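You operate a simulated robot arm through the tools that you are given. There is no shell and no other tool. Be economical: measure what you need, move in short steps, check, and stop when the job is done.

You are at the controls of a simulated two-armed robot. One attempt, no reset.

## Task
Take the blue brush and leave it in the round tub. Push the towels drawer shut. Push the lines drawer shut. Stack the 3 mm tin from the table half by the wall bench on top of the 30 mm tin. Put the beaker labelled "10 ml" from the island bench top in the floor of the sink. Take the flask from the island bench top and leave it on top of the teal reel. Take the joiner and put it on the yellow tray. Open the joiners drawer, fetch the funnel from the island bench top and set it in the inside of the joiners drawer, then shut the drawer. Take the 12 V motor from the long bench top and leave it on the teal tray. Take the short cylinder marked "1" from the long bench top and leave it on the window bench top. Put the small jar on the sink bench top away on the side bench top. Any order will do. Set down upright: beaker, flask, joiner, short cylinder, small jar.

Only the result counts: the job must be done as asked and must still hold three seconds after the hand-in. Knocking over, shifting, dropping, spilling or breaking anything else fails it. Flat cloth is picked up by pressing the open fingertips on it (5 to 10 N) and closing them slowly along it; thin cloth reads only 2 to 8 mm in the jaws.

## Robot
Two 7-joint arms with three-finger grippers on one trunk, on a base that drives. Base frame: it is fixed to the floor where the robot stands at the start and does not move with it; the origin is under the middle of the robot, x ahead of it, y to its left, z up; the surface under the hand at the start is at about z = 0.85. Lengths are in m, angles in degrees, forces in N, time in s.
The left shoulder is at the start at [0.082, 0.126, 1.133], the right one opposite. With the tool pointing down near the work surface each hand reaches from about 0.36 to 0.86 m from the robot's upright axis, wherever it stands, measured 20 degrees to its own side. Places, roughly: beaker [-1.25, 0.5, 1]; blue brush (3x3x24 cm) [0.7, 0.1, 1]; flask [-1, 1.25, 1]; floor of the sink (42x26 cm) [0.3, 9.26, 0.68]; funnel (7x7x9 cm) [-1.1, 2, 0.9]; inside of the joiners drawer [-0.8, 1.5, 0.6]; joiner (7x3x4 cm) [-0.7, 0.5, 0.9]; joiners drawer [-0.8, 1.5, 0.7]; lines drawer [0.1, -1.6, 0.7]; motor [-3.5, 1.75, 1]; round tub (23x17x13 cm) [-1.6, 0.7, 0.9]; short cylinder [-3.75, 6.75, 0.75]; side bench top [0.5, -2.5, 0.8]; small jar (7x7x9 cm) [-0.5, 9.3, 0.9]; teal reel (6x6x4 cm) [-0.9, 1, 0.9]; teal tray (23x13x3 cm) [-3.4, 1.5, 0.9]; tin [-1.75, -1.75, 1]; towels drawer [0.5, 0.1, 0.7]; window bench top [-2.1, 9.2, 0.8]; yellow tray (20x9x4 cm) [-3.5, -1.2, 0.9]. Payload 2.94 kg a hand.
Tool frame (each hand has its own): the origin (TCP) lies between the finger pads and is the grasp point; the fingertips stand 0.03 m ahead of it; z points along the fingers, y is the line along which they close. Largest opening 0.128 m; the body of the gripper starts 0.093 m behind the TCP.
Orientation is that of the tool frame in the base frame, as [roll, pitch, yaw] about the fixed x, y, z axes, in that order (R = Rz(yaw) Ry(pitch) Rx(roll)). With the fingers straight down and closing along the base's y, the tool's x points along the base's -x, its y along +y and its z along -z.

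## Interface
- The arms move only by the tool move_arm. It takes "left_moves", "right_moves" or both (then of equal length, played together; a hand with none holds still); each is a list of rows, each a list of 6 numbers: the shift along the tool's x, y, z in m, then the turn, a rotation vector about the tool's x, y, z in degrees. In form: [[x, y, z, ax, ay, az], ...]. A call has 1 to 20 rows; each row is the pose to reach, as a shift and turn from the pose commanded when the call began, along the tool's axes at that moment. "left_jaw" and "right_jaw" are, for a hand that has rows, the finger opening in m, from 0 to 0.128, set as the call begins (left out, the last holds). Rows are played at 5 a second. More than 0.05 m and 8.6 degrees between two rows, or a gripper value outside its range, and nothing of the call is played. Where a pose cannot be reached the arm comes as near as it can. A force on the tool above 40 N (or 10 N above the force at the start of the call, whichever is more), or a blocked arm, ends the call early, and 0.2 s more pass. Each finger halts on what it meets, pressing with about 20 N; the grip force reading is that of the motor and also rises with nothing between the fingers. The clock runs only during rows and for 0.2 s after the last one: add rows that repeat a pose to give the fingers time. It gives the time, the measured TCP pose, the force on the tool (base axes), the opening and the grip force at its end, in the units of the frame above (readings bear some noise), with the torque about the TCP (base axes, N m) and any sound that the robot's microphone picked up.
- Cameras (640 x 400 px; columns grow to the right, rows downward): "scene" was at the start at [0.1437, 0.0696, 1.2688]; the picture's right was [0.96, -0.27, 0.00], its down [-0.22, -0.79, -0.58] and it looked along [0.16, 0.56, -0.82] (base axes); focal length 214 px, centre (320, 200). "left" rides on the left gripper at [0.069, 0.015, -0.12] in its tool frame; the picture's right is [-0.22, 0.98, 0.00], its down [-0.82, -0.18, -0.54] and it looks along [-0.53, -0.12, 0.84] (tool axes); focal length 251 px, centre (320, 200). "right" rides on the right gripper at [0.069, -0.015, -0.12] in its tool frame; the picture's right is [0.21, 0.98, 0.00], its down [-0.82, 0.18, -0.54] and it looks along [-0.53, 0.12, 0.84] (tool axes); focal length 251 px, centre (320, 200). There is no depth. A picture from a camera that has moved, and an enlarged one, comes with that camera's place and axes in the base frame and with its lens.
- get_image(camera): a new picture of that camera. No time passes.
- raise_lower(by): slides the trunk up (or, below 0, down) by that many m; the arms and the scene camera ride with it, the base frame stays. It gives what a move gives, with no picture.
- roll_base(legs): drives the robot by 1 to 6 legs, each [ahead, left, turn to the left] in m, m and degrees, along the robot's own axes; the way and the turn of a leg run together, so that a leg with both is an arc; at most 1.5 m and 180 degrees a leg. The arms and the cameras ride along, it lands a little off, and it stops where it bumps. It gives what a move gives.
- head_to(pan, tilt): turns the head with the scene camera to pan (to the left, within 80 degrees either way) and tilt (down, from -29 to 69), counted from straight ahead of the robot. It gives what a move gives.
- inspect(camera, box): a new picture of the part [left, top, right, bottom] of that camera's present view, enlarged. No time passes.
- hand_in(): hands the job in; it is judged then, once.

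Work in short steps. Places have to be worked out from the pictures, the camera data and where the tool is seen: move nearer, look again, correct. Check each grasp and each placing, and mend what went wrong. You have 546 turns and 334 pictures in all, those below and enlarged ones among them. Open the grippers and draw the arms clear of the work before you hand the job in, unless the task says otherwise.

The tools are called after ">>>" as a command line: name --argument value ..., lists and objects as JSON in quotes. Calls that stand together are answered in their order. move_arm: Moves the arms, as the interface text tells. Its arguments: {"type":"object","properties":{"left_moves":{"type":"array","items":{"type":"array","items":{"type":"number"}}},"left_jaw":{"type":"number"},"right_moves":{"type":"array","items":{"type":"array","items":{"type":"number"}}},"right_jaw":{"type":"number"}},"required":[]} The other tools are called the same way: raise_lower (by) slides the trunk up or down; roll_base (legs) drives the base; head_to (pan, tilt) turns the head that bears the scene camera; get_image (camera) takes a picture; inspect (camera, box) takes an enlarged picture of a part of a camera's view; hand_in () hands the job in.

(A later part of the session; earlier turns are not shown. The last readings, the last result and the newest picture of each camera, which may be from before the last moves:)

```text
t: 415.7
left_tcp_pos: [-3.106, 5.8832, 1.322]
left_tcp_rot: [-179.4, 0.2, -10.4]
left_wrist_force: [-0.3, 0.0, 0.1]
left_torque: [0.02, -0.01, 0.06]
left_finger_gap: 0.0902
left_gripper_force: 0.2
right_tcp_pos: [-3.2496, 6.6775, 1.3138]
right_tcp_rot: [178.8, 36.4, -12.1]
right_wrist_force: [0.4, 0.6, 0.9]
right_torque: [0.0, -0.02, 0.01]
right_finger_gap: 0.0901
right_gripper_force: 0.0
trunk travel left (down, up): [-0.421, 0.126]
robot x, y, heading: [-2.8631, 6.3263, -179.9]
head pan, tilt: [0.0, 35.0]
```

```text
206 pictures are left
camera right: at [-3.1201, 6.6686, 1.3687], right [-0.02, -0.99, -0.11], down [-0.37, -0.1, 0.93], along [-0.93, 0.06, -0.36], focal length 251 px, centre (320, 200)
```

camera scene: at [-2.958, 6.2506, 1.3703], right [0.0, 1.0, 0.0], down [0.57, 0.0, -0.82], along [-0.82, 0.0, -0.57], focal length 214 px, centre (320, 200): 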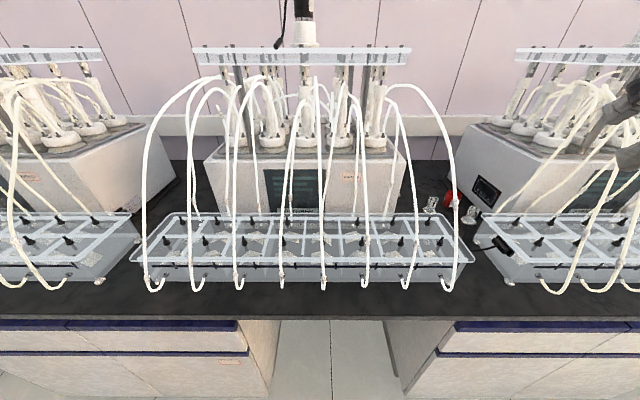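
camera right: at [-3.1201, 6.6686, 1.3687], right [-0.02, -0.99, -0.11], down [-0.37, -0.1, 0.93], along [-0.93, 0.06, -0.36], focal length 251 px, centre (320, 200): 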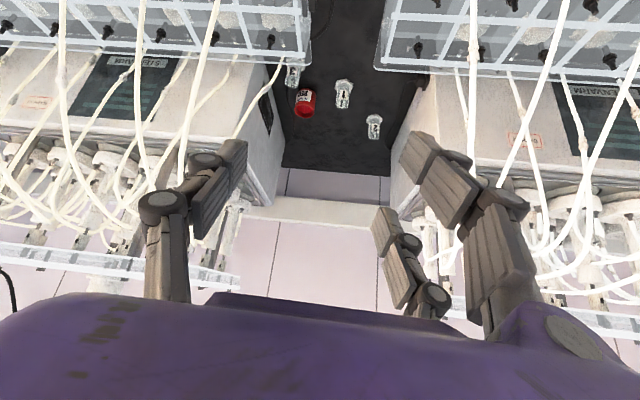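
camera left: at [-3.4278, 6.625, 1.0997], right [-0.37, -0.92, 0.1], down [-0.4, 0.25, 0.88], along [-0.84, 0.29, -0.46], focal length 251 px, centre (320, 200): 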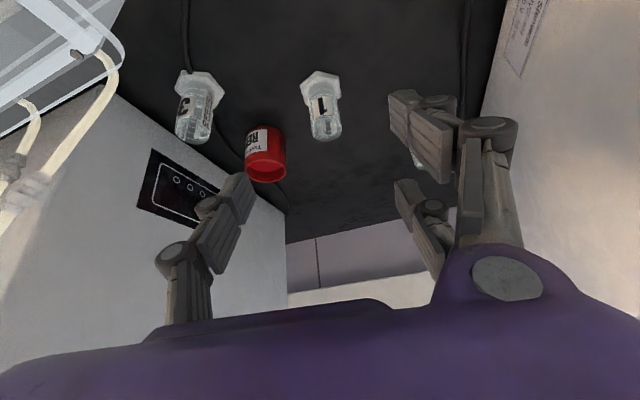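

I advance halfway down the corridor.

>>> move_arm --right_moves '[[-0.003, 0.0055, 0.037, 0, 0, 0], [-0.006, 0.011, 0.074, 0, 0, 0], [-0.009, 0.0165, 0.111, 0, 0, 0], [-0.012, 0.022, 0.148, 0, 0, 0], [-0.015, 0.0275, 0.185, 0, 0, 0], [-0.018, 0.033, 0.222, 0, 0, 0], [-0.021, 0.038, 0.259, 0, 0, 0], [-0.024, 0.0436, 0.296, 0, 0, 0], [-0.024, 0.0436, 0.296, 0, 0, 0]]'

>>> get_image --camera "right"

>>> head_to --pan -30 --tilt 25

>>> get_image --camera "scene"

```text
t: 417.7
left_tcp_pos: [-3.1055, 5.8832, 1.3219]
left_tcp_rot: [-179.4, 0.1, -10.4]
left_wrist_force: [0.1, -0.1, -0.5]
left_torque: [0.03, -0.01, 0.03]
left_finger_gap: 0.09
left_gripper_force: 0.0
right_tcp_pos: [-3.4492, 6.6702, 1.0899]
right_tcp_rot: [178.9, 36.5, -12.1]
right_wrist_force: [0.5, -0.5, -0.3]
right_torque: [0.01, 0.02, 0.03]
right_finger_gap: 0.09
right_gripper_force: 0.2
trunk travel left (down, up): [-0.421, 0.126]
robot x, y, heading: [-2.8656, 6.3311, -180.1]
head pan, tilt: [0.0, 35.0]
```

```text
205 pictures are left
camera right: at [-3.3211, 6.661, 1.1458], right [-0.02, -0.99, -0.11], down [-0.37, -0.1, 0.93], along [-0.93, 0.06, -0.36], focal length 251 px, centre (320, 200)
```

right: 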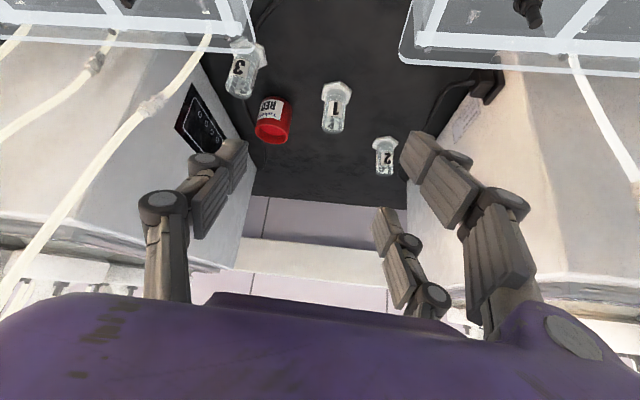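

```text
t: 418.6
left_tcp_pos: [-3.1066, 5.8844, 1.3215]
left_tcp_rot: [-179.5, 0.1, -10.4]
left_wrist_force: [0.4, -0.6, -0.3]
left_torque: [-0.03, 0.05, 0.03]
left_finger_gap: 0.0899
left_gripper_force: 0.1
right_tcp_pos: [-3.4498, 6.6704, 1.0903]
right_tcp_rot: [178.8, 36.3, -11.9]
right_wrist_force: [0.0, 0.2, 0.0]
right_torque: [0.02, -0.02, 0.05]
right_finger_gap: 0.0902
right_gripper_force: 0.1
trunk travel left (down, up): [-0.421, 0.126]
robot x, y, heading: [-2.865, 6.331, -180.1]
head pan, tilt: [-30.0, 25.0]
```

```text
204 pictures are left
camera scene: at [-3.0494, 6.3759, 1.386], right [0.5, 0.87, 0.0], down [0.37, -0.21, -0.91], along [-0.79, 0.45, -0.42], focal length 214 px, centre (320, 200)
```

scene: 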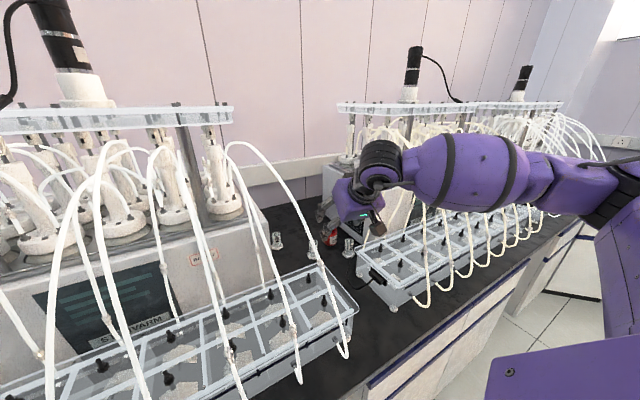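

Elbow about (-3.08, 6.86), clear of hoses. I advance further toward cylinder 1, stopping short to check.

>>> move_arm --right_moves '[[-0.002, 0.004, 0.036, 0, 0, 0], [-0.004, 0.008, 0.072, 0, 0, 0], [-0.006, 0.012, 0.108, 0, 0, 0], [-0.008, 0.016, 0.144, 0, 0, 0], [-0.009, 0.02, 0.18, 0, 0, 0], [-0.009, 0.02, 0.18, 0, 0, 0]]'

>>> get_image --camera "right"

>>> get_image --camera "scene"

```text
t: 420.1
left_tcp_pos: [-3.1044, 5.8837, 1.3221]
left_tcp_rot: [-179.4, 0.2, -10.5]
left_wrist_force: [0.4, 0.6, 0.4]
left_torque: [0.01, 0.01, 0.0]
left_finger_gap: 0.0902
left_gripper_force: 0.1
right_tcp_pos: [-3.5661, 6.6698, 0.9514]
right_tcp_rot: [178.8, 36.6, -12.0]
right_wrist_force: [0.5, -0.7, 0.2]
right_torque: [-0.01, 0.01, 0.01]
right_finger_gap: 0.0899
right_gripper_force: 0.1
trunk travel left (down, up): [-0.421, 0.126]
robot x, y, heading: [-2.8665, 6.3305, -180.0]
head pan, tilt: [-30.0, 25.0]
```

```text
203 pictures are left
camera right: at [-3.4377, 6.6614, 1.0068], right [-0.02, -0.99, -0.11], down [-0.37, -0.1, 0.93], along [-0.93, 0.06, -0.36], focal length 251 px, centre (320, 200)
```

right: 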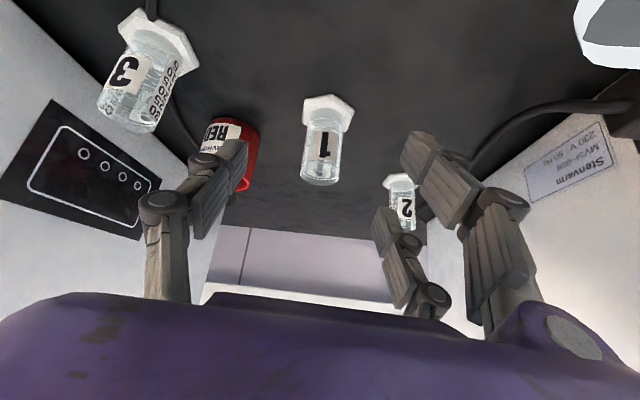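

```text
202 pictures are left
camera scene: at [-3.0487, 6.376, 1.3861], right [0.5, 0.87, 0.0], down [0.37, -0.21, -0.91], along [-0.79, 0.45, -0.42], focal length 214 px, centre (320, 200)
```

scene: 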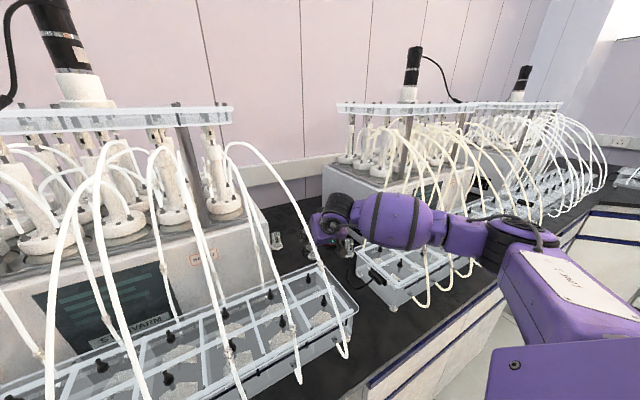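

Nearly there; cylinder 1 at (-3.604, 6.674). I advance the last 66 mm and close.

>>> move_arm --right_moves '[[0, 0.002, 0.03, 0, 0, 0], [0, 0.004, 0.05, 0, 0, 0], [0, 0.004, 0.066, 0, 0, 0], [0, 0.004, 0.066, 0, 0, 0]]'

>>> get_image --camera "right"

```text
t: 421.1
left_tcp_pos: [-3.1066, 5.8846, 1.322]
left_tcp_rot: [-179.4, 0.1, -10.3]
left_wrist_force: [0.4, 0.5, 0.8]
left_torque: [-0.01, 0.04, 0.0]
left_finger_gap: 0.09
left_gripper_force: 0.1
right_tcp_pos: [-3.6053, 6.6742, 0.899]
right_tcp_rot: [178.9, 36.5, -12.0]
right_wrist_force: [0.2, 0.1, 0.7]
right_torque: [0.01, -0.02, -0.01]
right_finger_gap: 0.0901
right_gripper_force: 0.0
trunk travel left (down, up): [-0.421, 0.126]
robot x, y, heading: [-2.8632, 6.3302, -180.0]
head pan, tilt: [-30.0, 25.0]
```

```text
201 pictures are left
camera right: at [-3.4768, 6.6648, 0.9538], right [-0.02, -0.99, -0.11], down [-0.37, -0.1, 0.93], along [-0.93, 0.06, -0.36], focal length 251 px, centre (320, 200)
```

right: 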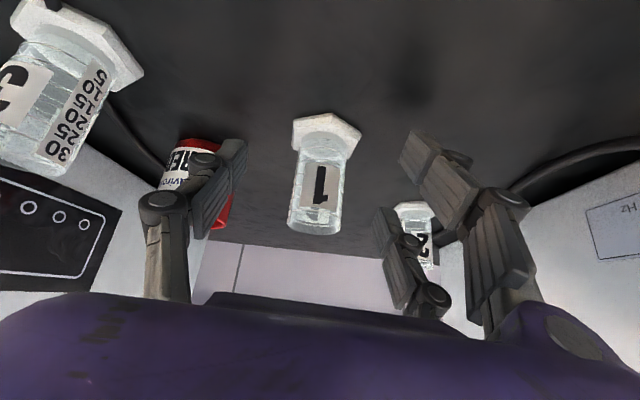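

The cylinder's body is only about 30 mm wide, near the finger gap, so I tilt the hand 12° more to lie it better across the two fingers, then close slowly.

>>> move_arm --right_moves '[[0, 0, -0.002, 0, -6, 0], [0, 0, -0.003, 0, -12, 0], [0, 0, -0.003, 0, -12, 0]]'

>>> move_arm --right_moves '[[0, 0, 0, 0, 0, 0], [0, 0, 0, 0, 0, 0], [0, 0, 0, 0, 0, 0], [0, 0, 0, 0, 0, 0]]' --right_jaw 0.0

>>> get_image --camera "right"

```text
t: 421.9
left_tcp_pos: [-3.1064, 5.8839, 1.3214]
left_tcp_rot: [-179.4, 0.1, -10.2]
left_wrist_force: [0.5, 0.6, 0.8]
left_torque: [0.03, 0.02, 0.0]
left_finger_gap: 0.0899
left_gripper_force: 0.1
right_tcp_pos: [-3.6041, 6.6732, 0.9012]
right_tcp_rot: [178.7, 48.5, -12.4]
right_wrist_force: [0.0, 0.3, 0.1]
right_torque: [-0.01, 0.0, 0.01]
right_finger_gap: 0.0902
right_gripper_force: 0.0
trunk travel left (down, up): [-0.421, 0.126]
robot x, y, heading: [-2.8644, 6.3263, -179.9]
head pan, tilt: [-30.0, 25.0]
```

```text
t: 422.9
left_tcp_pos: [-3.1067, 5.8849, 1.3211]
left_tcp_rot: [-179.4, 0.1, -10.4]
left_wrist_force: [-1.0, 0.7, -0.5]
left_torque: [-0.01, 0.02, 0.02]
left_finger_gap: 0.0899
left_gripper_force: 0.1
right_tcp_pos: [-3.6036, 6.6736, 0.9013]
right_tcp_rot: [178.7, 48.6, -12.4]
right_wrist_force: [1.1, 0.6, 1.2]
right_torque: [0.11, 0.04, -0.04]
right_finger_gap: 0.029
right_gripper_force: 20.1
trunk travel left (down, up): [-0.421, 0.126]
robot x, y, heading: [-2.8649, 6.3312, -180.0]
head pan, tilt: [-30.0, 25.0]
```

```text
200 pictures are left
camera right: at [-3.4667, 6.6623, 0.9285], right [-0.05, -0.99, -0.15], down [-0.17, -0.13, 0.98], along [-0.98, 0.08, -0.16], focal length 251 px, centre (320, 200)
```

right: 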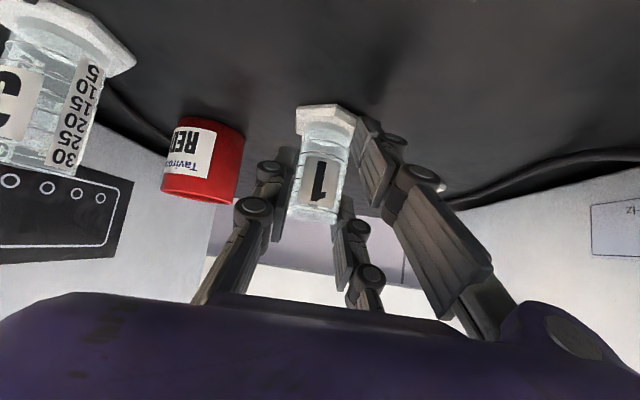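

Gripped at 29 mm. I lift slowly straight up.

>>> move_arm --right_moves '[[-0.003, 0, -0.0027, 0, 0, 0], [-0.0075, 0, -0.0066, 0, 0, 0], [-0.015, 0, -0.013, 0, 0, 0], [-0.0225, 0, -0.02, 0, 0, 0], [-0.03, 0, -0.0265, 0, 0, 0], [-0.0375, 0, -0.033, 0, 0, 0], [-0.049, 0, -0.043, 0, 0, 0], [-0.06, 0, -0.053, 0, 0, 0], [-0.071, 0, -0.063, 0, 0, 0], [-0.082, 0, -0.073, 0, 0, 0], [-0.094, 0, -0.083, 0, 0, 0], [-0.105, 0, -0.093, 0, 0, 0], [-0.116, 0, -0.103, 0, 0, 0], [-0.127, 0, -0.112, 0, 0, 0]]'

>>> get_image --camera "right"

>>> get_image --camera "scene"

```text
t: 425.9
left_tcp_pos: [-3.1057, 5.8823, 1.3216]
left_tcp_rot: [-179.4, 0.0, -10.4]
left_wrist_force: [0.4, 0.3, 0.0]
left_torque: [-0.01, -0.01, -0.02]
left_finger_gap: 0.0899
left_gripper_force: 0.0
right_tcp_pos: [-3.6045, 6.6744, 1.0703]
right_tcp_rot: [178.6, 48.5, -12.4]
right_wrist_force: [0.4, -0.7, -0.6]
right_torque: [-0.03, -0.03, 0.04]
right_finger_gap: 0.0293
right_gripper_force: 19.7
trunk travel left (down, up): [-0.421, 0.126]
robot x, y, heading: [-2.8626, 6.3291, -180.1]
head pan, tilt: [-30.0, 25.0]
```

```text
199 pictures are left
camera right: at [-3.4668, 6.6642, 1.0977], right [-0.05, -0.99, -0.15], down [-0.17, -0.13, 0.98], along [-0.98, 0.08, -0.16], focal length 251 px, centre (320, 200)
```

right: 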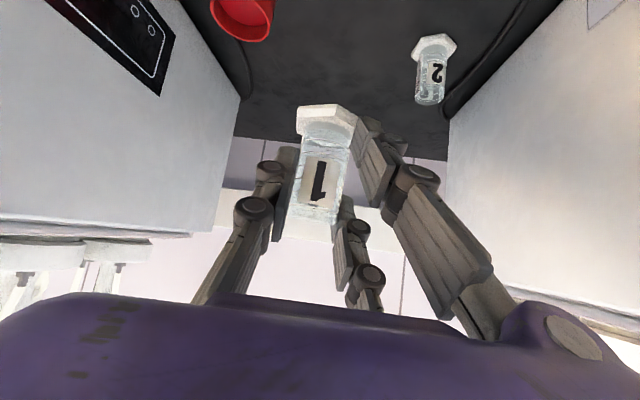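

```text
198 pictures are left
camera scene: at [-3.0493, 6.3759, 1.386], right [0.5, 0.87, 0.0], down [0.37, -0.21, -0.91], along [-0.79, 0.45, -0.42], focal length 214 px, centre (320, 200)
```

scene: 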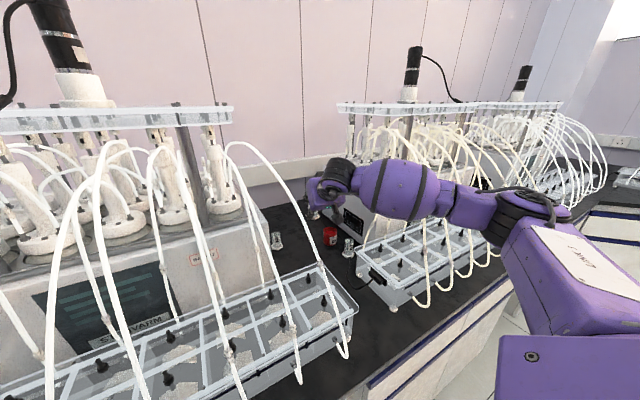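

Lifted cleanly. I draw back out of the corridor, rising.

>>> move_arm --right_moves '[[0.005, -0.005, -0.024, 0, 0, 0], [0.01, -0.009, -0.049, 0, 0, 0], [0.014, -0.014, -0.073, 0, 0, 0], [0.019, -0.019, -0.097, 0, 0, 0], [0.024, -0.023, -0.121, 0, 0, 0], [0.029, -0.028, -0.146, 0, 0, 0], [0.033, -0.033, -0.17, 0, 0, 0], [0.038, -0.038, -0.194, 0, 0, 0], [0.043, -0.042, -0.218, 0, 0, 0], [0.048, -0.047, -0.243, 0, 0, 0], [0.052, -0.052, -0.267, 0, 0, 0], [0.057, -0.056, -0.291, 0, 0, 0], [0.062, -0.061, -0.315, 0, 0, 0], [0.067, -0.066, -0.34, 0, 0, 0], [0.071, -0.07, -0.364, 0, 0, 0], [0.076, -0.075, -0.388, 0, 0, 0]]'

>>> get_image --camera "scene"

```text
t: 429.2
left_tcp_pos: [-3.1061, 5.8835, 1.3226]
left_tcp_rot: [-179.4, 0.2, -10.4]
left_wrist_force: [-0.2, -0.6, 0.0]
left_torque: [0.01, 0.01, -0.01]
left_finger_gap: 0.0901
left_gripper_force: 0.1
right_tcp_pos: [-3.2565, 6.6881, 1.276]
right_tcp_rot: [178.7, 48.3, -12.3]
right_wrist_force: [0.1, 0.2, 0.3]
right_torque: [0.01, 0.01, -0.04]
right_finger_gap: 0.0287
right_gripper_force: 19.9
right hand out of reach, approached as far as the arm can: row 15, 16
trunk travel left (down, up): [-0.421, 0.126]
robot x, y, heading: [-2.865, 6.3291, -179.8]
head pan, tilt: [-30.0, 25.0]
```

```text
197 pictures are left
camera scene: at [-3.0486, 6.3765, 1.3861], right [0.5, 0.87, 0.0], down [0.37, -0.21, -0.91], along [-0.79, 0.45, -0.42], focal length 214 px, centre (320, 200)
```

scene: 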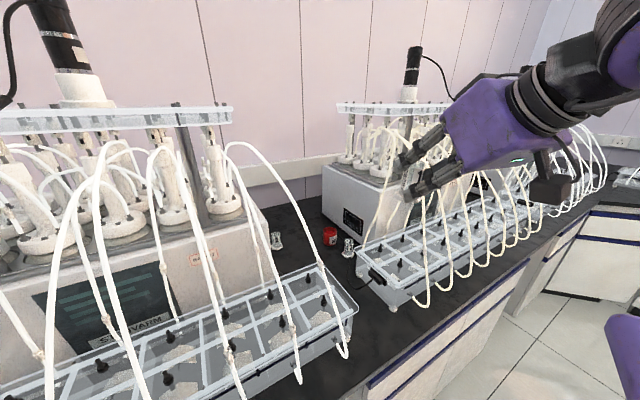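

Out safely. I back off, turn north and approach the window bench between its racks.

>>> roll_base --legs '[[-0.4, 0, 0], [0, 0, -90], [1.5, 0, 0]]'

>>> head_to --pan -10 --tilt 30

>>> get_image --camera "scene"

```text
t: 442.6
left_tcp_pos: [-2.9244, 8.0781, 1.3225]
left_tcp_rot: [-179.5, 0.1, -100.0]
left_wrist_force: [-0.5, -0.5, 0.6]
left_torque: [0.03, 0.01, 0.03]
left_finger_gap: 0.0901
left_gripper_force: 0.1
right_tcp_pos: [-2.1243, 8.2355, 1.2743]
right_tcp_rot: [178.7, 48.2, -101.8]
right_wrist_force: [0.8, 0.1, -0.8]
right_torque: [-0.02, -0.01, 0.0]
right_finger_gap: 0.0286
right_gripper_force: 19.3
trunk travel left (down, up): [-0.421, 0.126]
robot x, y, heading: [-2.479, 7.8426, 90.5]
head pan, tilt: [-30.0, 25.0]
```

```text
t: 443.5
left_tcp_pos: [-2.925, 8.0797, 1.3216]
left_tcp_rot: [-179.4, 0.1, -100.1]
left_wrist_force: [0.5, -0.3, 0.7]
left_torque: [-0.01, 0.01, 0.0]
left_finger_gap: 0.0901
left_gripper_force: 0.0
right_tcp_pos: [-2.1224, 8.2358, 1.275]
right_tcp_rot: [178.8, 48.3, -101.9]
right_wrist_force: [0.0, -0.4, -0.6]
right_torque: [0.0, -0.01, 0.0]
right_finger_gap: 0.0287
right_gripper_force: 20.5
trunk travel left (down, up): [-0.421, 0.126]
robot x, y, heading: [-2.4801, 7.8414, 90.6]
head pan, tilt: [-10.0, 30.0]
```

```text
196 pictures are left
camera scene: at [-2.4629, 8.0344, 1.378], right [0.99, -0.16, 0.0], down [-0.08, -0.49, -0.87], along [0.14, 0.85, -0.5], focal length 214 px, centre (320, 200)
```

scene: 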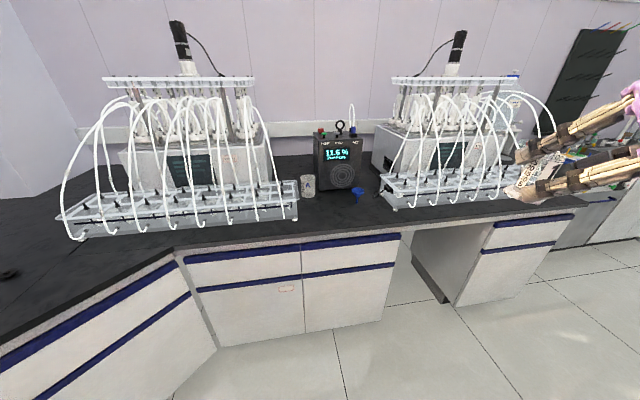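

Free space lies in front of the clock, x∈[-2.40,-2.08], y∈[8.66,8.95]. I drive ahead 0.36 m and then place the cylinder at about (-2.25, 8.80).

>>> roll_base --legs '[[0.36, 0, -0.5]]'

>>> get_image --camera "scene"

>>> get_image --camera "right"

```text
t: 445.8
left_tcp_pos: [-2.9233, 8.4458, 1.3223]
left_tcp_rot: [-179.4, 0.1, -100.9]
left_wrist_force: [-0.5, 0.0, -0.4]
left_torque: [0.03, 0.01, 0.04]
left_finger_gap: 0.0899
left_gripper_force: 0.1
right_tcp_pos: [-2.1172, 8.5892, 1.2743]
right_tcp_rot: [178.7, 48.4, -102.9]
right_wrist_force: [-0.5, 0.7, -0.5]
right_torque: [-0.01, 0.02, 0.0]
right_finger_gap: 0.0289
right_gripper_force: 20.2
trunk travel left (down, up): [-0.421, 0.126]
robot x, y, heading: [-2.4759, 8.2014, 89.7]
head pan, tilt: [-10.0, 30.0]
```

```text
195 pictures are left
camera scene: at [-2.4606, 8.3939, 1.3781], right [0.98, -0.18, 0.0], down [-0.09, -0.49, -0.87], along [0.16, 0.85, -0.5], focal length 214 px, centre (320, 200)
```

scene: 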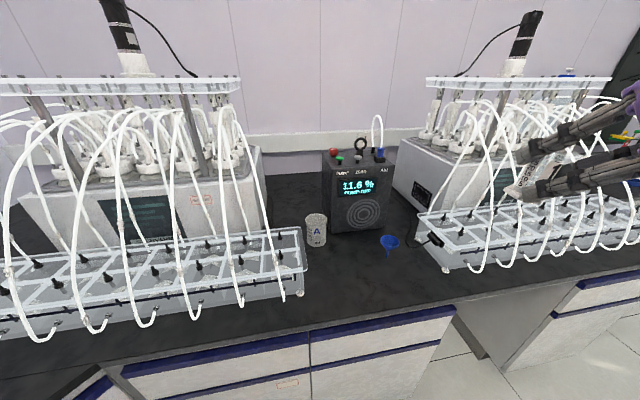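

```text
194 pictures are left
camera right: at [-2.1288, 8.4542, 1.3024], right [-0.99, 0.06, -0.15], down [-0.13, 0.17, 0.98], along [0.09, 0.98, -0.16], focal length 251 px, centre (320, 200)
```

right: 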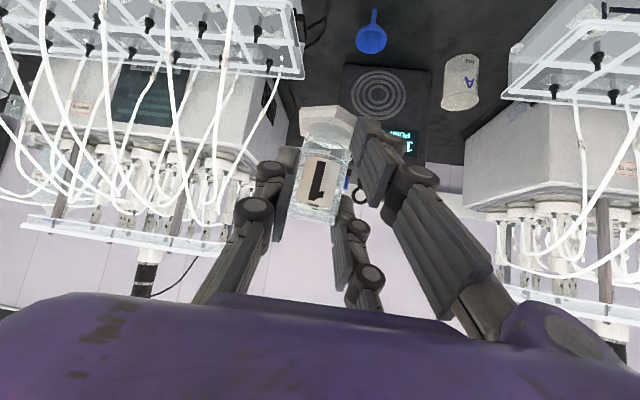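

I move the cylinder to just above the free spot at (-2.26, 8.795).

>>> move_arm --right_moves '[[0.008, 0.013, 0.023, 0, 0, 0], [0.016, 0.026, 0.046, 0, 0, 0], [0.024, 0.04, 0.07, 0, 0, 0], [0.032, 0.053, 0.093, 0, 0, 0], [0.04, 0.066, 0.116, 0, 0, 0], [0.048, 0.079, 0.139, 0, 0, 0], [0.056, 0.0925, 0.1625, 0, 0, 0], [0.064, 0.106, 0.186, 0, 0, 0], [0.072, 0.119, 0.209, 0, 0, 0], [0.08, 0.132, 0.232, 0, 0, 0], [0.088, 0.145, 0.255, 0, 0, 0], [0.096, 0.159, 0.279, 0, 0, 0], [0.104, 0.172, 0.302, 0, 0, 0], [0.112, 0.185, 0.325, 0, 0, 0], [0.112, 0.185, 0.325, 0, 0, 0]]'

>>> get_image --camera "scene"

>>> get_image --camera "right"

```text
t: 449.0
left_tcp_pos: [-2.9221, 8.4458, 1.3227]
left_tcp_rot: [-179.4, 0.2, -100.9]
left_wrist_force: [0.8, -0.2, -1.0]
left_torque: [0.02, 0.02, 0.01]
left_finger_gap: 0.0897
left_gripper_force: 0.1
right_tcp_pos: [-2.2691, 8.7934, 0.9772]
right_tcp_rot: [178.6, 48.4, -102.9]
right_wrist_force: [0.4, -0.1, -0.2]
right_torque: [0.0, 0.01, -0.04]
right_finger_gap: 0.0282
right_gripper_force: 20.6
right hand out of reach, approached as far as the arm can: row 1, 2, 3, 4, 5, 6, 7, 8
trunk travel left (down, up): [-0.421, 0.126]
robot x, y, heading: [-2.4788, 8.2042, 89.8]
head pan, tilt: [-10.0, 30.0]
```

```text
193 pictures are left
camera scene: at [-2.4607, 8.3937, 1.3781], right [0.98, -0.18, 0.0], down [-0.09, -0.49, -0.87], along [0.16, 0.85, -0.5], focal length 214 px, centre (320, 200)
```

scene: 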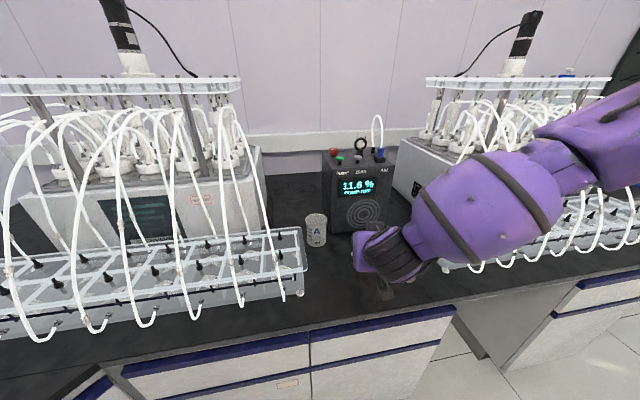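

```text
192 pictures are left
camera right: at [-2.2802, 8.6589, 1.0048], right [-0.99, 0.06, -0.15], down [-0.13, 0.17, 0.98], along [0.09, 0.98, -0.16], focal length 251 px, centre (320, 200)
```

right: 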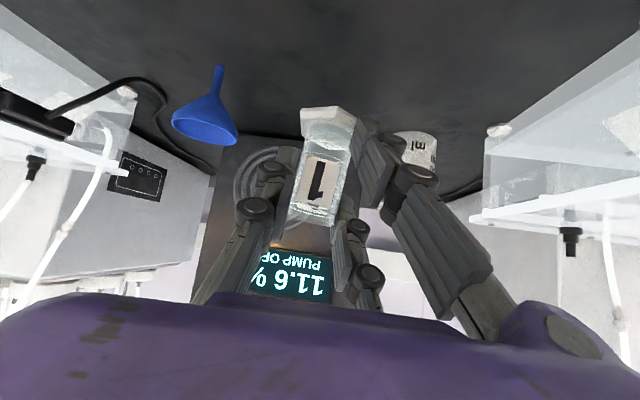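

The cylinder is above the free spot. I lower slowly to contact.

>>> move_arm --right_moves '[[0.011, 0, 0.01, 0, 0, 0], [0.0225, 0, 0.02, 0, 0, 0], [0.034, 0, 0.03, 0, 0, 0], [0.043, 0, 0.038, 0, 0, 0], [0.049, 0, 0.0435, 0, 0, 0], [0.053, 0, 0.047, 0, 0, 0], [0.055, 0, 0.049, 0, 0, 0], [0.055, 0, 0.049, 0, 0, 0]]'

>>> get_image --camera "right"

```text
t: 450.8
left_tcp_pos: [-2.9229, 8.4467, 1.322]
left_tcp_rot: [-179.4, 0.0, -100.9]
left_wrist_force: [-0.2, -0.2, 0.1]
left_torque: [0.01, -0.01, 0.03]
left_finger_gap: 0.0901
left_gripper_force: 0.0
right_tcp_pos: [-2.2686, 8.794, 0.904]
right_tcp_rot: [178.7, 48.3, -102.9]
right_wrist_force: [0.2, 0.3, -0.5]
right_torque: [-0.01, -0.01, 0.04]
right_finger_gap: 0.028
right_gripper_force: 19.9
trunk travel left (down, up): [-0.421, 0.126]
robot x, y, heading: [-2.4792, 8.2018, 89.9]
head pan, tilt: [-10.0, 30.0]
```

```text
191 pictures are left
camera right: at [-2.2809, 8.6586, 0.9317], right [-0.99, 0.06, -0.15], down [-0.13, 0.17, 0.98], along [0.09, 0.98, -0.16], focal length 251 px, centre (320, 200)
```

right: 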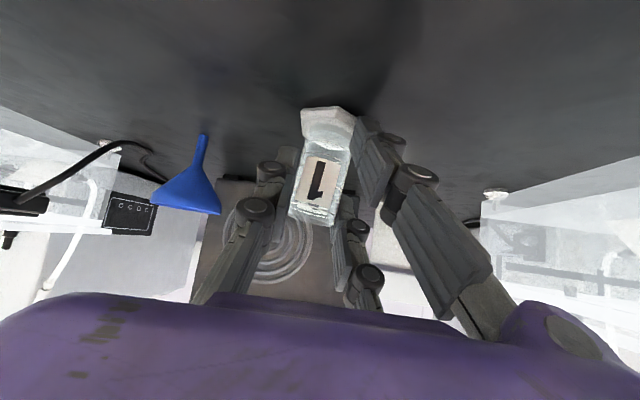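

>>> move_arm --right_moves '[[0.002, 0, 0.0017, 0, 0, 0], [0.004, 0, 0.0034, 0, 0, 0], [0.006, 0, 0.005, 0, 0, 0], [0.0075, 0, 0.0067, 0, 0, 0], [0.0075, 0, 0.0067, 0, 0, 0]]'

```text
t: 452.0
left_tcp_pos: [-2.9243, 8.4447, 1.321]
left_tcp_rot: [-179.3, 0.1, -101.0]
left_wrist_force: [0.3, 0.5, 0.6]
left_torque: [0.05, -0.01, -0.02]
left_finger_gap: 0.0898
left_gripper_force: 0.0
right_tcp_pos: [-2.2724, 8.7947, 0.897]
right_tcp_rot: [178.5, 48.6, -102.9]
right_wrist_force: [-7.9, 4.5, 22.2]
right_torque: [0.19, -0.13, 0.08]
right_finger_gap: 0.029
right_gripper_force: 20.0
trunk travel left (down, up): [-0.421, 0.126]
robot x, y, heading: [-2.4775, 8.2011, 89.7]
head pan, tilt: [-10.0, 30.0]
```

Contact firm and the gap reads 29 mm again (cylinder squared up). I ease off and open.

>>> move_arm --right_moves '[[-0.0022, 0, -0.002, 0, 0, 0], [-0.0022, 0, -0.002, 0, 0, 0], [-0.0022, 0, -0.002, 0, 0, 0]]' --right_jaw 0.08

>>> get_image --camera "right"

```text
t: 452.8
left_tcp_pos: [-2.9214, 8.4467, 1.3224]
left_tcp_rot: [-179.5, 0.1, -101.0]
left_wrist_force: [-0.6, -0.1, 0.2]
left_torque: [-0.05, 0.02, -0.01]
left_finger_gap: 0.0902
left_gripper_force: 0.0
right_tcp_pos: [-2.2687, 8.7934, 0.8964]
right_tcp_rot: [178.7, 48.2, -102.8]
right_wrist_force: [-0.5, -0.1, -0.1]
right_torque: [0.0, 0.04, 0.03]
right_finger_gap: 0.08
right_gripper_force: 0.2
trunk travel left (down, up): [-0.421, 0.126]
robot x, y, heading: [-2.4759, 8.2037, 89.5]
head pan, tilt: [-10.0, 30.0]
```

```text
190 pictures are left
camera right: at [-2.281, 8.6578, 0.924], right [-0.99, 0.06, -0.15], down [-0.13, 0.18, 0.98], along [0.09, 0.98, -0.17], focal length 251 px, centre (320, 200)
```

right: 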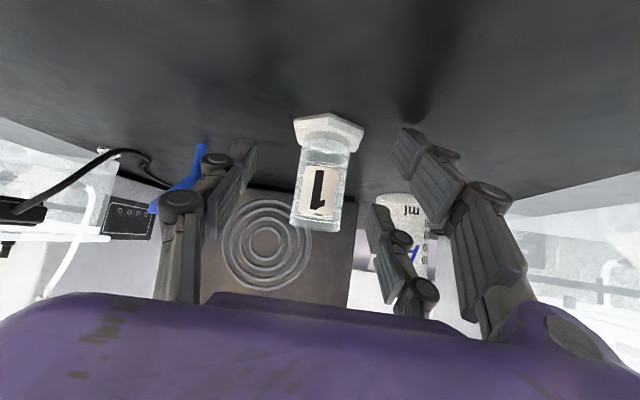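

Standing upright. I withdraw back along the finger direction and return the hand to pointing down.

>>> move_arm --right_moves '[[0, 0, -0.03, 0, 0, 0], [0, 0, -0.07, 0, 0, 0], [0, 0, -0.11, 0, 0, 0], [0, 0, -0.15, 0, 0, 0], [-0.02, 0, -0.19, 0, 6, 0], [-0.03, 0, -0.23, 0, 13, 0], [-0.03, 0, -0.27, 0, 20, 0], [-0.03, 0, -0.3, 0, 27, 0], [-0.02, 0, -0.33, 0, 34, 0], [-0.01, 0, -0.35, 0, 41, 0], [0, 0, -0.37, 0, 48, 0], [0, 0, -0.37, 0, 48, 0]]'

>>> inspect --camera "scene" --box '[260, 150, 460, 330]'

```text
t: 455.4
left_tcp_pos: [-2.9226, 8.4473, 1.3219]
left_tcp_rot: [-179.3, 0.1, -100.8]
left_wrist_force: [-0.3, 0.5, -0.3]
left_torque: [0.0, -0.01, -0.01]
left_finger_gap: 0.0901
left_gripper_force: 0.2
right_tcp_pos: [-2.322, 8.5222, 1.1433]
right_tcp_rot: [179.1, 0.1, -101.9]
right_wrist_force: [0.7, -0.3, 0.1]
right_torque: [0.01, -0.01, 0.03]
right_finger_gap: 0.0801
right_gripper_force: 0.0
right hand out of reach, approached as far as the arm can: row 4, 5, 6, 7
trunk travel left (down, up): [-0.421, 0.126]
robot x, y, heading: [-2.4751, 8.2026, 89.2]
head pan, tilt: [-10.0, 30.0]
```

```text
2.22 times, centred on (360, 240) of scene
camera zoom: at [-2.4605, 8.3944, 1.378], right [0.98, -0.18, 0.0], down [-0.09, -0.49, -0.87], along [0.16, 0.85, -0.5], focal length 477 px, centre (231, 111)
```

zoom: 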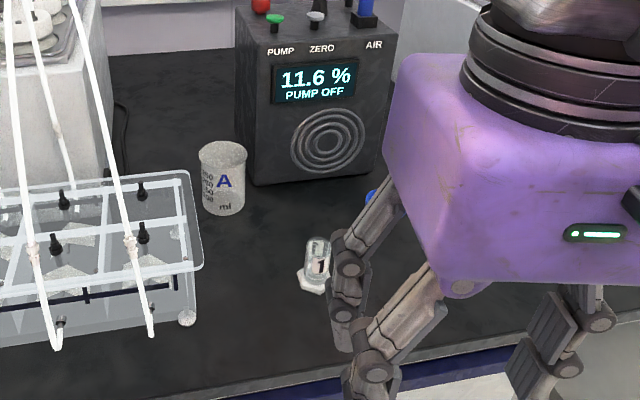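

Cylinder "1" is done. Next the small jar: I raise the right hand and drive east along the lane.

>>> move_arm --right_moves '[[0, 0, -0.04, 0, 0, 0], [0, -0.02, -0.08, 0, 0, 0], [0, -0.04, -0.12, 0, 0, 0], [0, -0.05, -0.16, 0, 0, 0], [0, -0.05, -0.16, 0, 0, 0]]' --right_jaw 0.11

>>> roll_base --legs '[[-0.1, 0, 0.5], [0, -1.1, 0], [0, -0.97, 0]]'

>>> head_to --pan 10 --tilt 35

>>> get_image --camera "scene"

```text
t: 456.6
left_tcp_pos: [-2.9216, 8.4466, 1.3219]
left_tcp_rot: [-179.4, 0.1, -100.9]
left_wrist_force: [0.2, 0.0, -0.8]
left_torque: [-0.05, 0.01, 0.0]
left_finger_gap: 0.09
left_gripper_force: 0.0
right_tcp_pos: [-2.2715, 8.5111, 1.3033]
right_tcp_rot: [179.1, 0.3, -101.9]
right_wrist_force: [0.9, -0.2, 0.1]
right_torque: [-0.04, 0.0, -0.04]
right_finger_gap: 0.1099
right_gripper_force: 0.0
trunk travel left (down, up): [-0.421, 0.126]
robot x, y, heading: [-2.4766, 8.2011, 89.8]
head pan, tilt: [-10.0, 30.0]
```

```text
t: 475.9
left_tcp_pos: [-0.8374, 8.3453, 1.3219]
left_tcp_rot: [-179.4, 0.0, -100.8]
left_wrist_force: [-0.1, -0.4, 1.2]
left_torque: [0.01, 0.01, 0.0]
left_finger_gap: 0.0901
left_gripper_force: 0.1
right_tcp_pos: [-0.1869, 8.4101, 1.302]
right_tcp_rot: [179.2, 0.4, -101.9]
right_wrist_force: [-0.6, 0.5, -0.2]
right_torque: [0.02, 0.01, -0.06]
right_finger_gap: 0.1097
right_gripper_force: 0.1
trunk travel left (down, up): [-0.421, 0.126]
robot x, y, heading: [-0.3925, 8.1022, 89.6]
head pan, tilt: [-10.0, 30.0]
```

```text
t: 476.7
left_tcp_pos: [-0.8368, 8.3459, 1.3222]
left_tcp_rot: [-179.4, 0.0, -101.0]
left_wrist_force: [-0.8, -0.3, -1.2]
left_torque: [0.02, -0.05, -0.03]
left_finger_gap: 0.0898
left_gripper_force: 0.1
right_tcp_pos: [-0.1868, 8.4101, 1.3032]
right_tcp_rot: [179.2, 0.4, -101.9]
right_wrist_force: [0.2, 0.4, -1.2]
right_torque: [0.01, 0.0, 0.01]
right_finger_gap: 0.1099
right_gripper_force: 0.2
trunk travel left (down, up): [-0.421, 0.126]
robot x, y, heading: [-0.3938, 8.1002, 89.7]
head pan, tilt: [10.0, 35.0]
```

```text
188 pictures are left
camera scene: at [-0.4065, 8.2913, 1.3703], right [0.99, 0.17, 0.0], down [0.1, -0.57, -0.82], along [-0.14, 0.81, -0.57], focal length 214 px, centre (320, 200)
```

scene: 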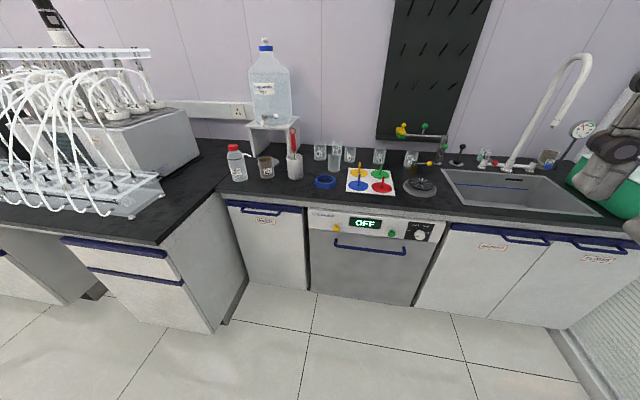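

I drive up to the bench.

>>> roll_base --legs '[[0.48, 0, 0]]'

>>> head_to --pan 0 --tilt 45

>>> get_image --camera "scene"

>>> get_image --camera "right"

```text
t: 479.5
left_tcp_pos: [-0.8339, 8.8248, 1.3219]
left_tcp_rot: [-179.5, 0.2, -100.6]
left_wrist_force: [0.9, 0.7, -0.1]
left_torque: [0.05, 0.01, -0.03]
left_finger_gap: 0.0898
left_gripper_force: 0.1
right_tcp_pos: [-0.1845, 8.8889, 1.3019]
right_tcp_rot: [179.2, 0.4, -101.8]
right_wrist_force: [0.4, 0.5, 0.1]
right_torque: [-0.02, 0.05, -0.01]
right_finger_gap: 0.1099
right_gripper_force: 0.1
trunk travel left (down, up): [-0.421, 0.126]
robot x, y, heading: [-0.3868, 8.58, 90.0]
head pan, tilt: [10.0, 35.0]
```

```text
t: 480.2
left_tcp_pos: [-0.8357, 8.8239, 1.3218]
left_tcp_rot: [-179.3, 0.1, -100.7]
left_wrist_force: [-0.5, 1.0, -0.2]
left_torque: [-0.01, -0.03, 0.0]
left_finger_gap: 0.09
left_gripper_force: 0.1
right_tcp_pos: [-0.1844, 8.8897, 1.3023]
right_tcp_rot: [179.1, 0.4, -101.7]
right_wrist_force: [-0.6, 1.3, 0.0]
right_torque: [0.0, 0.01, -0.03]
right_finger_gap: 0.1102
right_gripper_force: 0.1
trunk travel left (down, up): [-0.421, 0.126]
robot x, y, heading: [-0.3904, 8.5783, 90.1]
head pan, tilt: [0.0, 45.0]
```

```text
187 pictures are left
camera scene: at [-0.3893, 8.7658, 1.3554], right [1.0, 0.0, 0.0], down [0.0, -0.71, -0.71], along [0.0, 0.71, -0.71], focal length 214 px, centre (320, 200)
```

scene: 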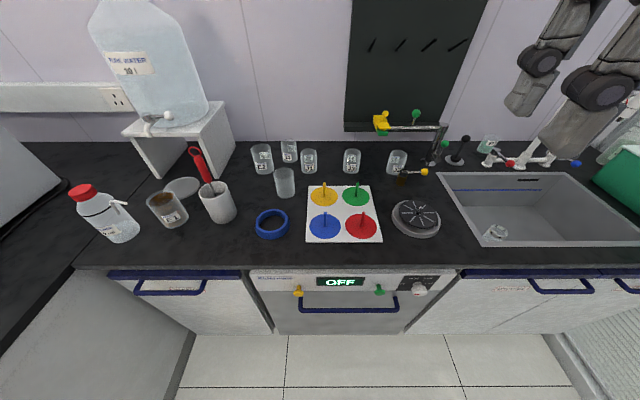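

```text
186 pictures are left
camera right: at [-0.1814, 8.8192, 1.4218], right [-1.0, -0.01, 0.01], down [0.0, 0.84, 0.55], along [-0.02, 0.55, -0.84], focal length 251 px, centre (320, 200)
```

right: 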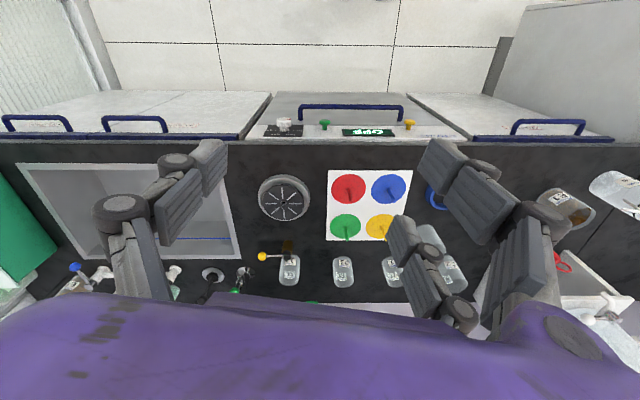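

Jar at (-0.505, 9.296), top z≈0.945. I bring the right hand above it.

>>> move_arm --right_moves '[[-0.028, 0.033, 0.016, 0, 0, 0], [-0.055, 0.066, 0.033, 0, 0, 0], [-0.083, 0.099, 0.05, 0, 0, 0], [-0.11, 0.132, 0.066, 0, 0, 0], [-0.138, 0.165, 0.083, 0, 0, 0], [-0.166, 0.198, 0.1, 0, 0, 0], [-0.194, 0.232, 0.116, 0, 0, 0], [-0.221, 0.265, 0.133, 0, 0, 0], [-0.249, 0.298, 0.15, 0, 0, 0], [-0.277, 0.331, 0.167, 0, 0, 0], [-0.304, 0.364, 0.183, 0, 0, 0], [-0.332, 0.397, 0.2, 0, 0, 0], [-0.332, 0.397, 0.2, 0, 0, 0]]' --right_jaw 0.11

>>> get_image --camera "right"

```text
t: 483.1
left_tcp_pos: [-0.8342, 8.8239, 1.3215]
left_tcp_rot: [-179.4, 0.2, -100.7]
left_wrist_force: [-0.5, 0.3, 0.5]
left_torque: [-0.01, 0.0, 0.03]
left_finger_gap: 0.0902
left_gripper_force: 0.0
right_tcp_pos: [-0.2627, 9.1269, 1.1007]
right_tcp_rot: [179.1, 0.4, -101.7]
right_wrist_force: [0.0, 0.1, -0.6]
right_torque: [0.01, 0.01, 0.01]
right_finger_gap: 0.1099
right_gripper_force: 0.1
right hand out of reach, approached as far as the arm can: row 5, 6, 7, 8, 9, 10, 11, 12, 13
trunk travel left (down, up): [-0.421, 0.126]
robot x, y, heading: [-0.3922, 8.5808, 89.6]
head pan, tilt: [0.0, 45.0]
```

```text
185 pictures are left
camera right: at [-0.2591, 9.0547, 1.2188], right [-1.0, -0.01, 0.01], down [0.0, 0.84, 0.55], along [-0.02, 0.55, -0.84], focal length 251 px, centre (320, 200)
```

right: 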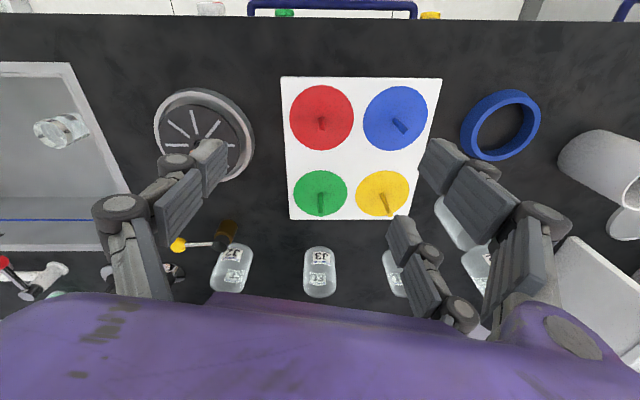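

Reach stopped short; I look at the arm's posture.

>>> head_to --pan -30 --tilt 30

>>> get_image --camera "scene"

```text
t: 484.0
left_tcp_pos: [-0.8354, 8.8247, 1.3196]
left_tcp_rot: [-179.4, 0.2, -100.6]
left_wrist_force: [0.0, 0.2, -0.5]
left_torque: [0.0, -0.02, 0.01]
left_finger_gap: 0.0901
left_gripper_force: 0.1
right_tcp_pos: [-0.262, 9.1258, 1.0996]
right_tcp_rot: [179.1, 0.4, -101.8]
right_wrist_force: [-0.8, 0.7, -0.2]
right_torque: [-0.01, -0.03, 0.02]
right_finger_gap: 0.11
right_gripper_force: 0.0
trunk travel left (down, up): [-0.421, 0.126]
robot x, y, heading: [-0.3847, 8.58, 89.8]
head pan, tilt: [-30.0, 30.0]
```

```text
184 pictures are left
camera scene: at [-0.3442, 8.7621, 1.378], right [0.86, -0.5, 0.0], down [-0.25, -0.43, -0.87], along [0.44, 0.75, -0.5], focal length 214 px, centre (320, 200)
```

scene: 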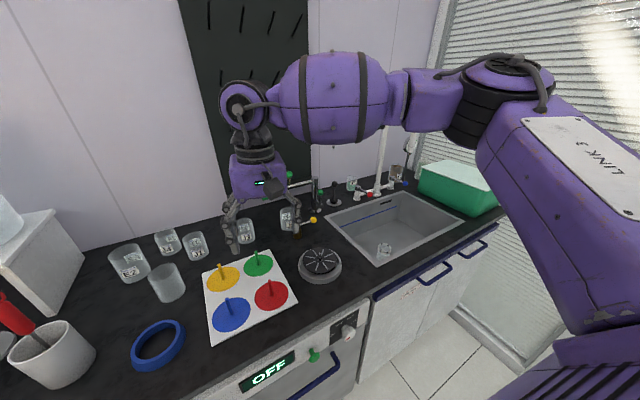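

The arm is limited toward its far side. I bring the left hand closer in, then shift the base 0.1 m west so the jar is straight ahead.

>>> move_arm --left_moves '[[-0.032, -0.028, 0, 0, 0, 0], [-0.065, -0.056, 0, 0, 0, 0], [-0.097, -0.083, 0, 0, 0, 0], [-0.13, -0.11, 0, 0, 0, 0], [-0.162, -0.138, 0, 0, 0, 0], [-0.194, -0.167, 0, 0, 0, 0]]'

>>> roll_base --legs '[[0, 0.12, 0]]'

>>> move_arm --right_moves '[[-0.03, 0.015, 0, 0, 0, 0], [-0.06, 0.03, 0, 0, 0, 0], [-0.09, 0.045, 0, 0, 0, 0], [-0.12, 0.06, 0, 0, 0, 0], [-0.14, 0.08, 0, 0, 0, 0], [-0.14, 0.08, 0, 0, 0, 0]]'

```text
t: 485.4
left_tcp_pos: [-0.632, 8.9853, 1.3226]
left_tcp_rot: [-179.3, 0.0, -100.7]
left_wrist_force: [0.5, 0.7, 0.3]
left_torque: [-0.03, 0.05, 0.01]
left_finger_gap: 0.09
left_gripper_force: 0.1
right_tcp_pos: [-0.2614, 9.1282, 1.0986]
right_tcp_rot: [179.0, 0.3, -101.8]
right_wrist_force: [-0.2, -0.1, 0.2]
right_torque: [-0.02, 0.05, -0.03]
right_finger_gap: 0.1096
right_gripper_force: 0.0
trunk travel left (down, up): [-0.421, 0.126]
robot x, y, heading: [-0.3862, 8.5792, 90.1]
head pan, tilt: [-30.0, 30.0]
```

```text
t: 487.1
left_tcp_pos: [-0.756, 8.9836, 1.3233]
left_tcp_rot: [-179.5, 0.0, -100.8]
left_wrist_force: [1.3, -0.3, 0.0]
left_torque: [-0.01, -0.01, 0.0]
left_finger_gap: 0.0901
left_gripper_force: 0.0
right_tcp_pos: [-0.3821, 9.1272, 1.0991]
right_tcp_rot: [179.0, 0.4, -101.8]
right_wrist_force: [-0.1, 0.0, 0.0]
right_torque: [0.01, 0.0, 0.0]
right_finger_gap: 0.1097
right_gripper_force: 0.0
trunk travel left (down, up): [-0.421, 0.126]
robot x, y, heading: [-0.5052, 8.5843, 89.8]
head pan, tilt: [-30.0, 30.0]
```

```text
t: 488.5
left_tcp_pos: [-0.7554, 8.985, 1.3235]
left_tcp_rot: [-179.5, 0.0, -100.9]
left_wrist_force: [0.1, -1.3, 0.2]
left_torque: [0.0, 0.03, 0.01]
left_finger_gap: 0.09
left_gripper_force: 0.1
right_tcp_pos: [-0.3555, 9.1572, 1.0815]
right_tcp_rot: [179.1, 0.2, -101.8]
right_wrist_force: [0.3, 0.7, 1.0]
right_torque: [-0.01, 0.04, -0.01]
right_finger_gap: 0.11
right_gripper_force: 0.1
right hand out of reach, approached as far as the arm can: row 1, 2, 3, 4, 5, 6
trunk travel left (down, up): [-0.421, 0.126]
robot x, y, heading: [-0.5119, 8.5791, 89.7]
head pan, tilt: [-30.0, 30.0]
```

Still limited at this trunk height; earlier reaches worked with the trunk 5 cm higher. I raise the trunk 0.06 m and retry.

>>> raise_lower --by 0.06

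>>> move_arm --right_moves '[[-0.03, 0.025, 0.0, 0, 0, 0], [-0.06, 0.05, 0.01, 0, 0, 0], [-0.09, 0.075, 0.02, 0, 0, 0], [-0.11, 0.1, 0.03, 0, 0, 0], [-0.11, 0.118, 0.03, 0, 0, 0], [-0.11, 0.118, 0.03, 0, 0, 0]]'

```text
t: 489.5
left_tcp_pos: [-0.7557, 8.9837, 1.382]
left_tcp_rot: [-179.3, 0.0, -100.8]
left_wrist_force: [-0.5, 0.5, 0.3]
left_torque: [-0.04, -0.01, 0.01]
left_finger_gap: 0.0898
left_gripper_force: 0.0
right_tcp_pos: [-0.3561, 9.1484, 1.2035]
right_tcp_rot: [177.8, 6.5, -102.0]
right_wrist_force: [0.2, 0.0, -0.3]
right_torque: [-0.03, -0.01, -0.05]
right_finger_gap: 0.1099
right_gripper_force: 0.0
trunk travel left (down, up): [-0.481, 0.066]
robot x, y, heading: [-0.5075, 8.5791, 89.9]
head pan, tilt: [-30.0, 30.0]
```

```text
t: 490.9
left_tcp_pos: [-0.7556, 8.984, 1.3837]
left_tcp_rot: [-179.4, 0.1, -100.8]
left_wrist_force: [0.2, -0.3, 0.9]
left_torque: [0.02, -0.03, 0.01]
left_finger_gap: 0.09
left_gripper_force: 0.1
right_tcp_pos: [-0.3471, 9.1562, 1.195]
right_tcp_rot: [177.7, 6.7, -102.0]
right_wrist_force: [-0.5, 0.2, 0.3]
right_torque: [0.05, -0.02, -0.01]
right_finger_gap: 0.11
right_gripper_force: 0.1
right hand out of reach, approached as far as the arm can: row 1, 2, 3, 4, 5, 6
trunk travel left (down, up): [-0.481, 0.066]
robot x, y, heading: [-0.5081, 8.5814, 89.6]
head pan, tilt: [-30.0, 30.0]
```

It is a joint limit in this posture. I reset by retracting the right hand to the centre front, then approach straight ahead as with the beaker.

>>> move_arm --right_moves '[[0.03, 0.0, -0.02, 0, 1.5, 0], [0.07, 0.02, -0.03, 0, 3, 0], [0.11, 0.04, -0.04, 0, 5, 0], [0.15, 0.07, -0.05, 0, 6.5, 0], [0.156, 0.1, -0.07, 0, 6.5, 0], [0.156, 0.13, -0.09, 0, 6.5, 0], [0.156, 0.13, -0.1, 0, 6.5, 0]]'

>>> get_image --camera "scene"

```text
refused: row 4 steps farther than a row can; nothing moved
```

```text
183 pictures are left
camera scene: at [-0.4645, 8.7311, 1.448], right [0.86, -0.5, 0.0], down [-0.25, -0.43, -0.87], along [0.44, 0.75, -0.5], focal length 214 px, centre (320, 200)
```

scene: 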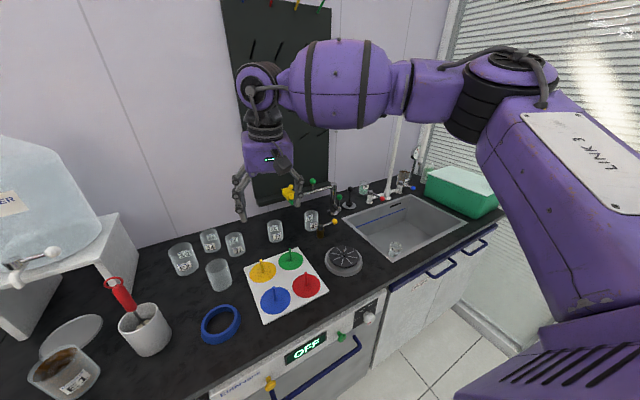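

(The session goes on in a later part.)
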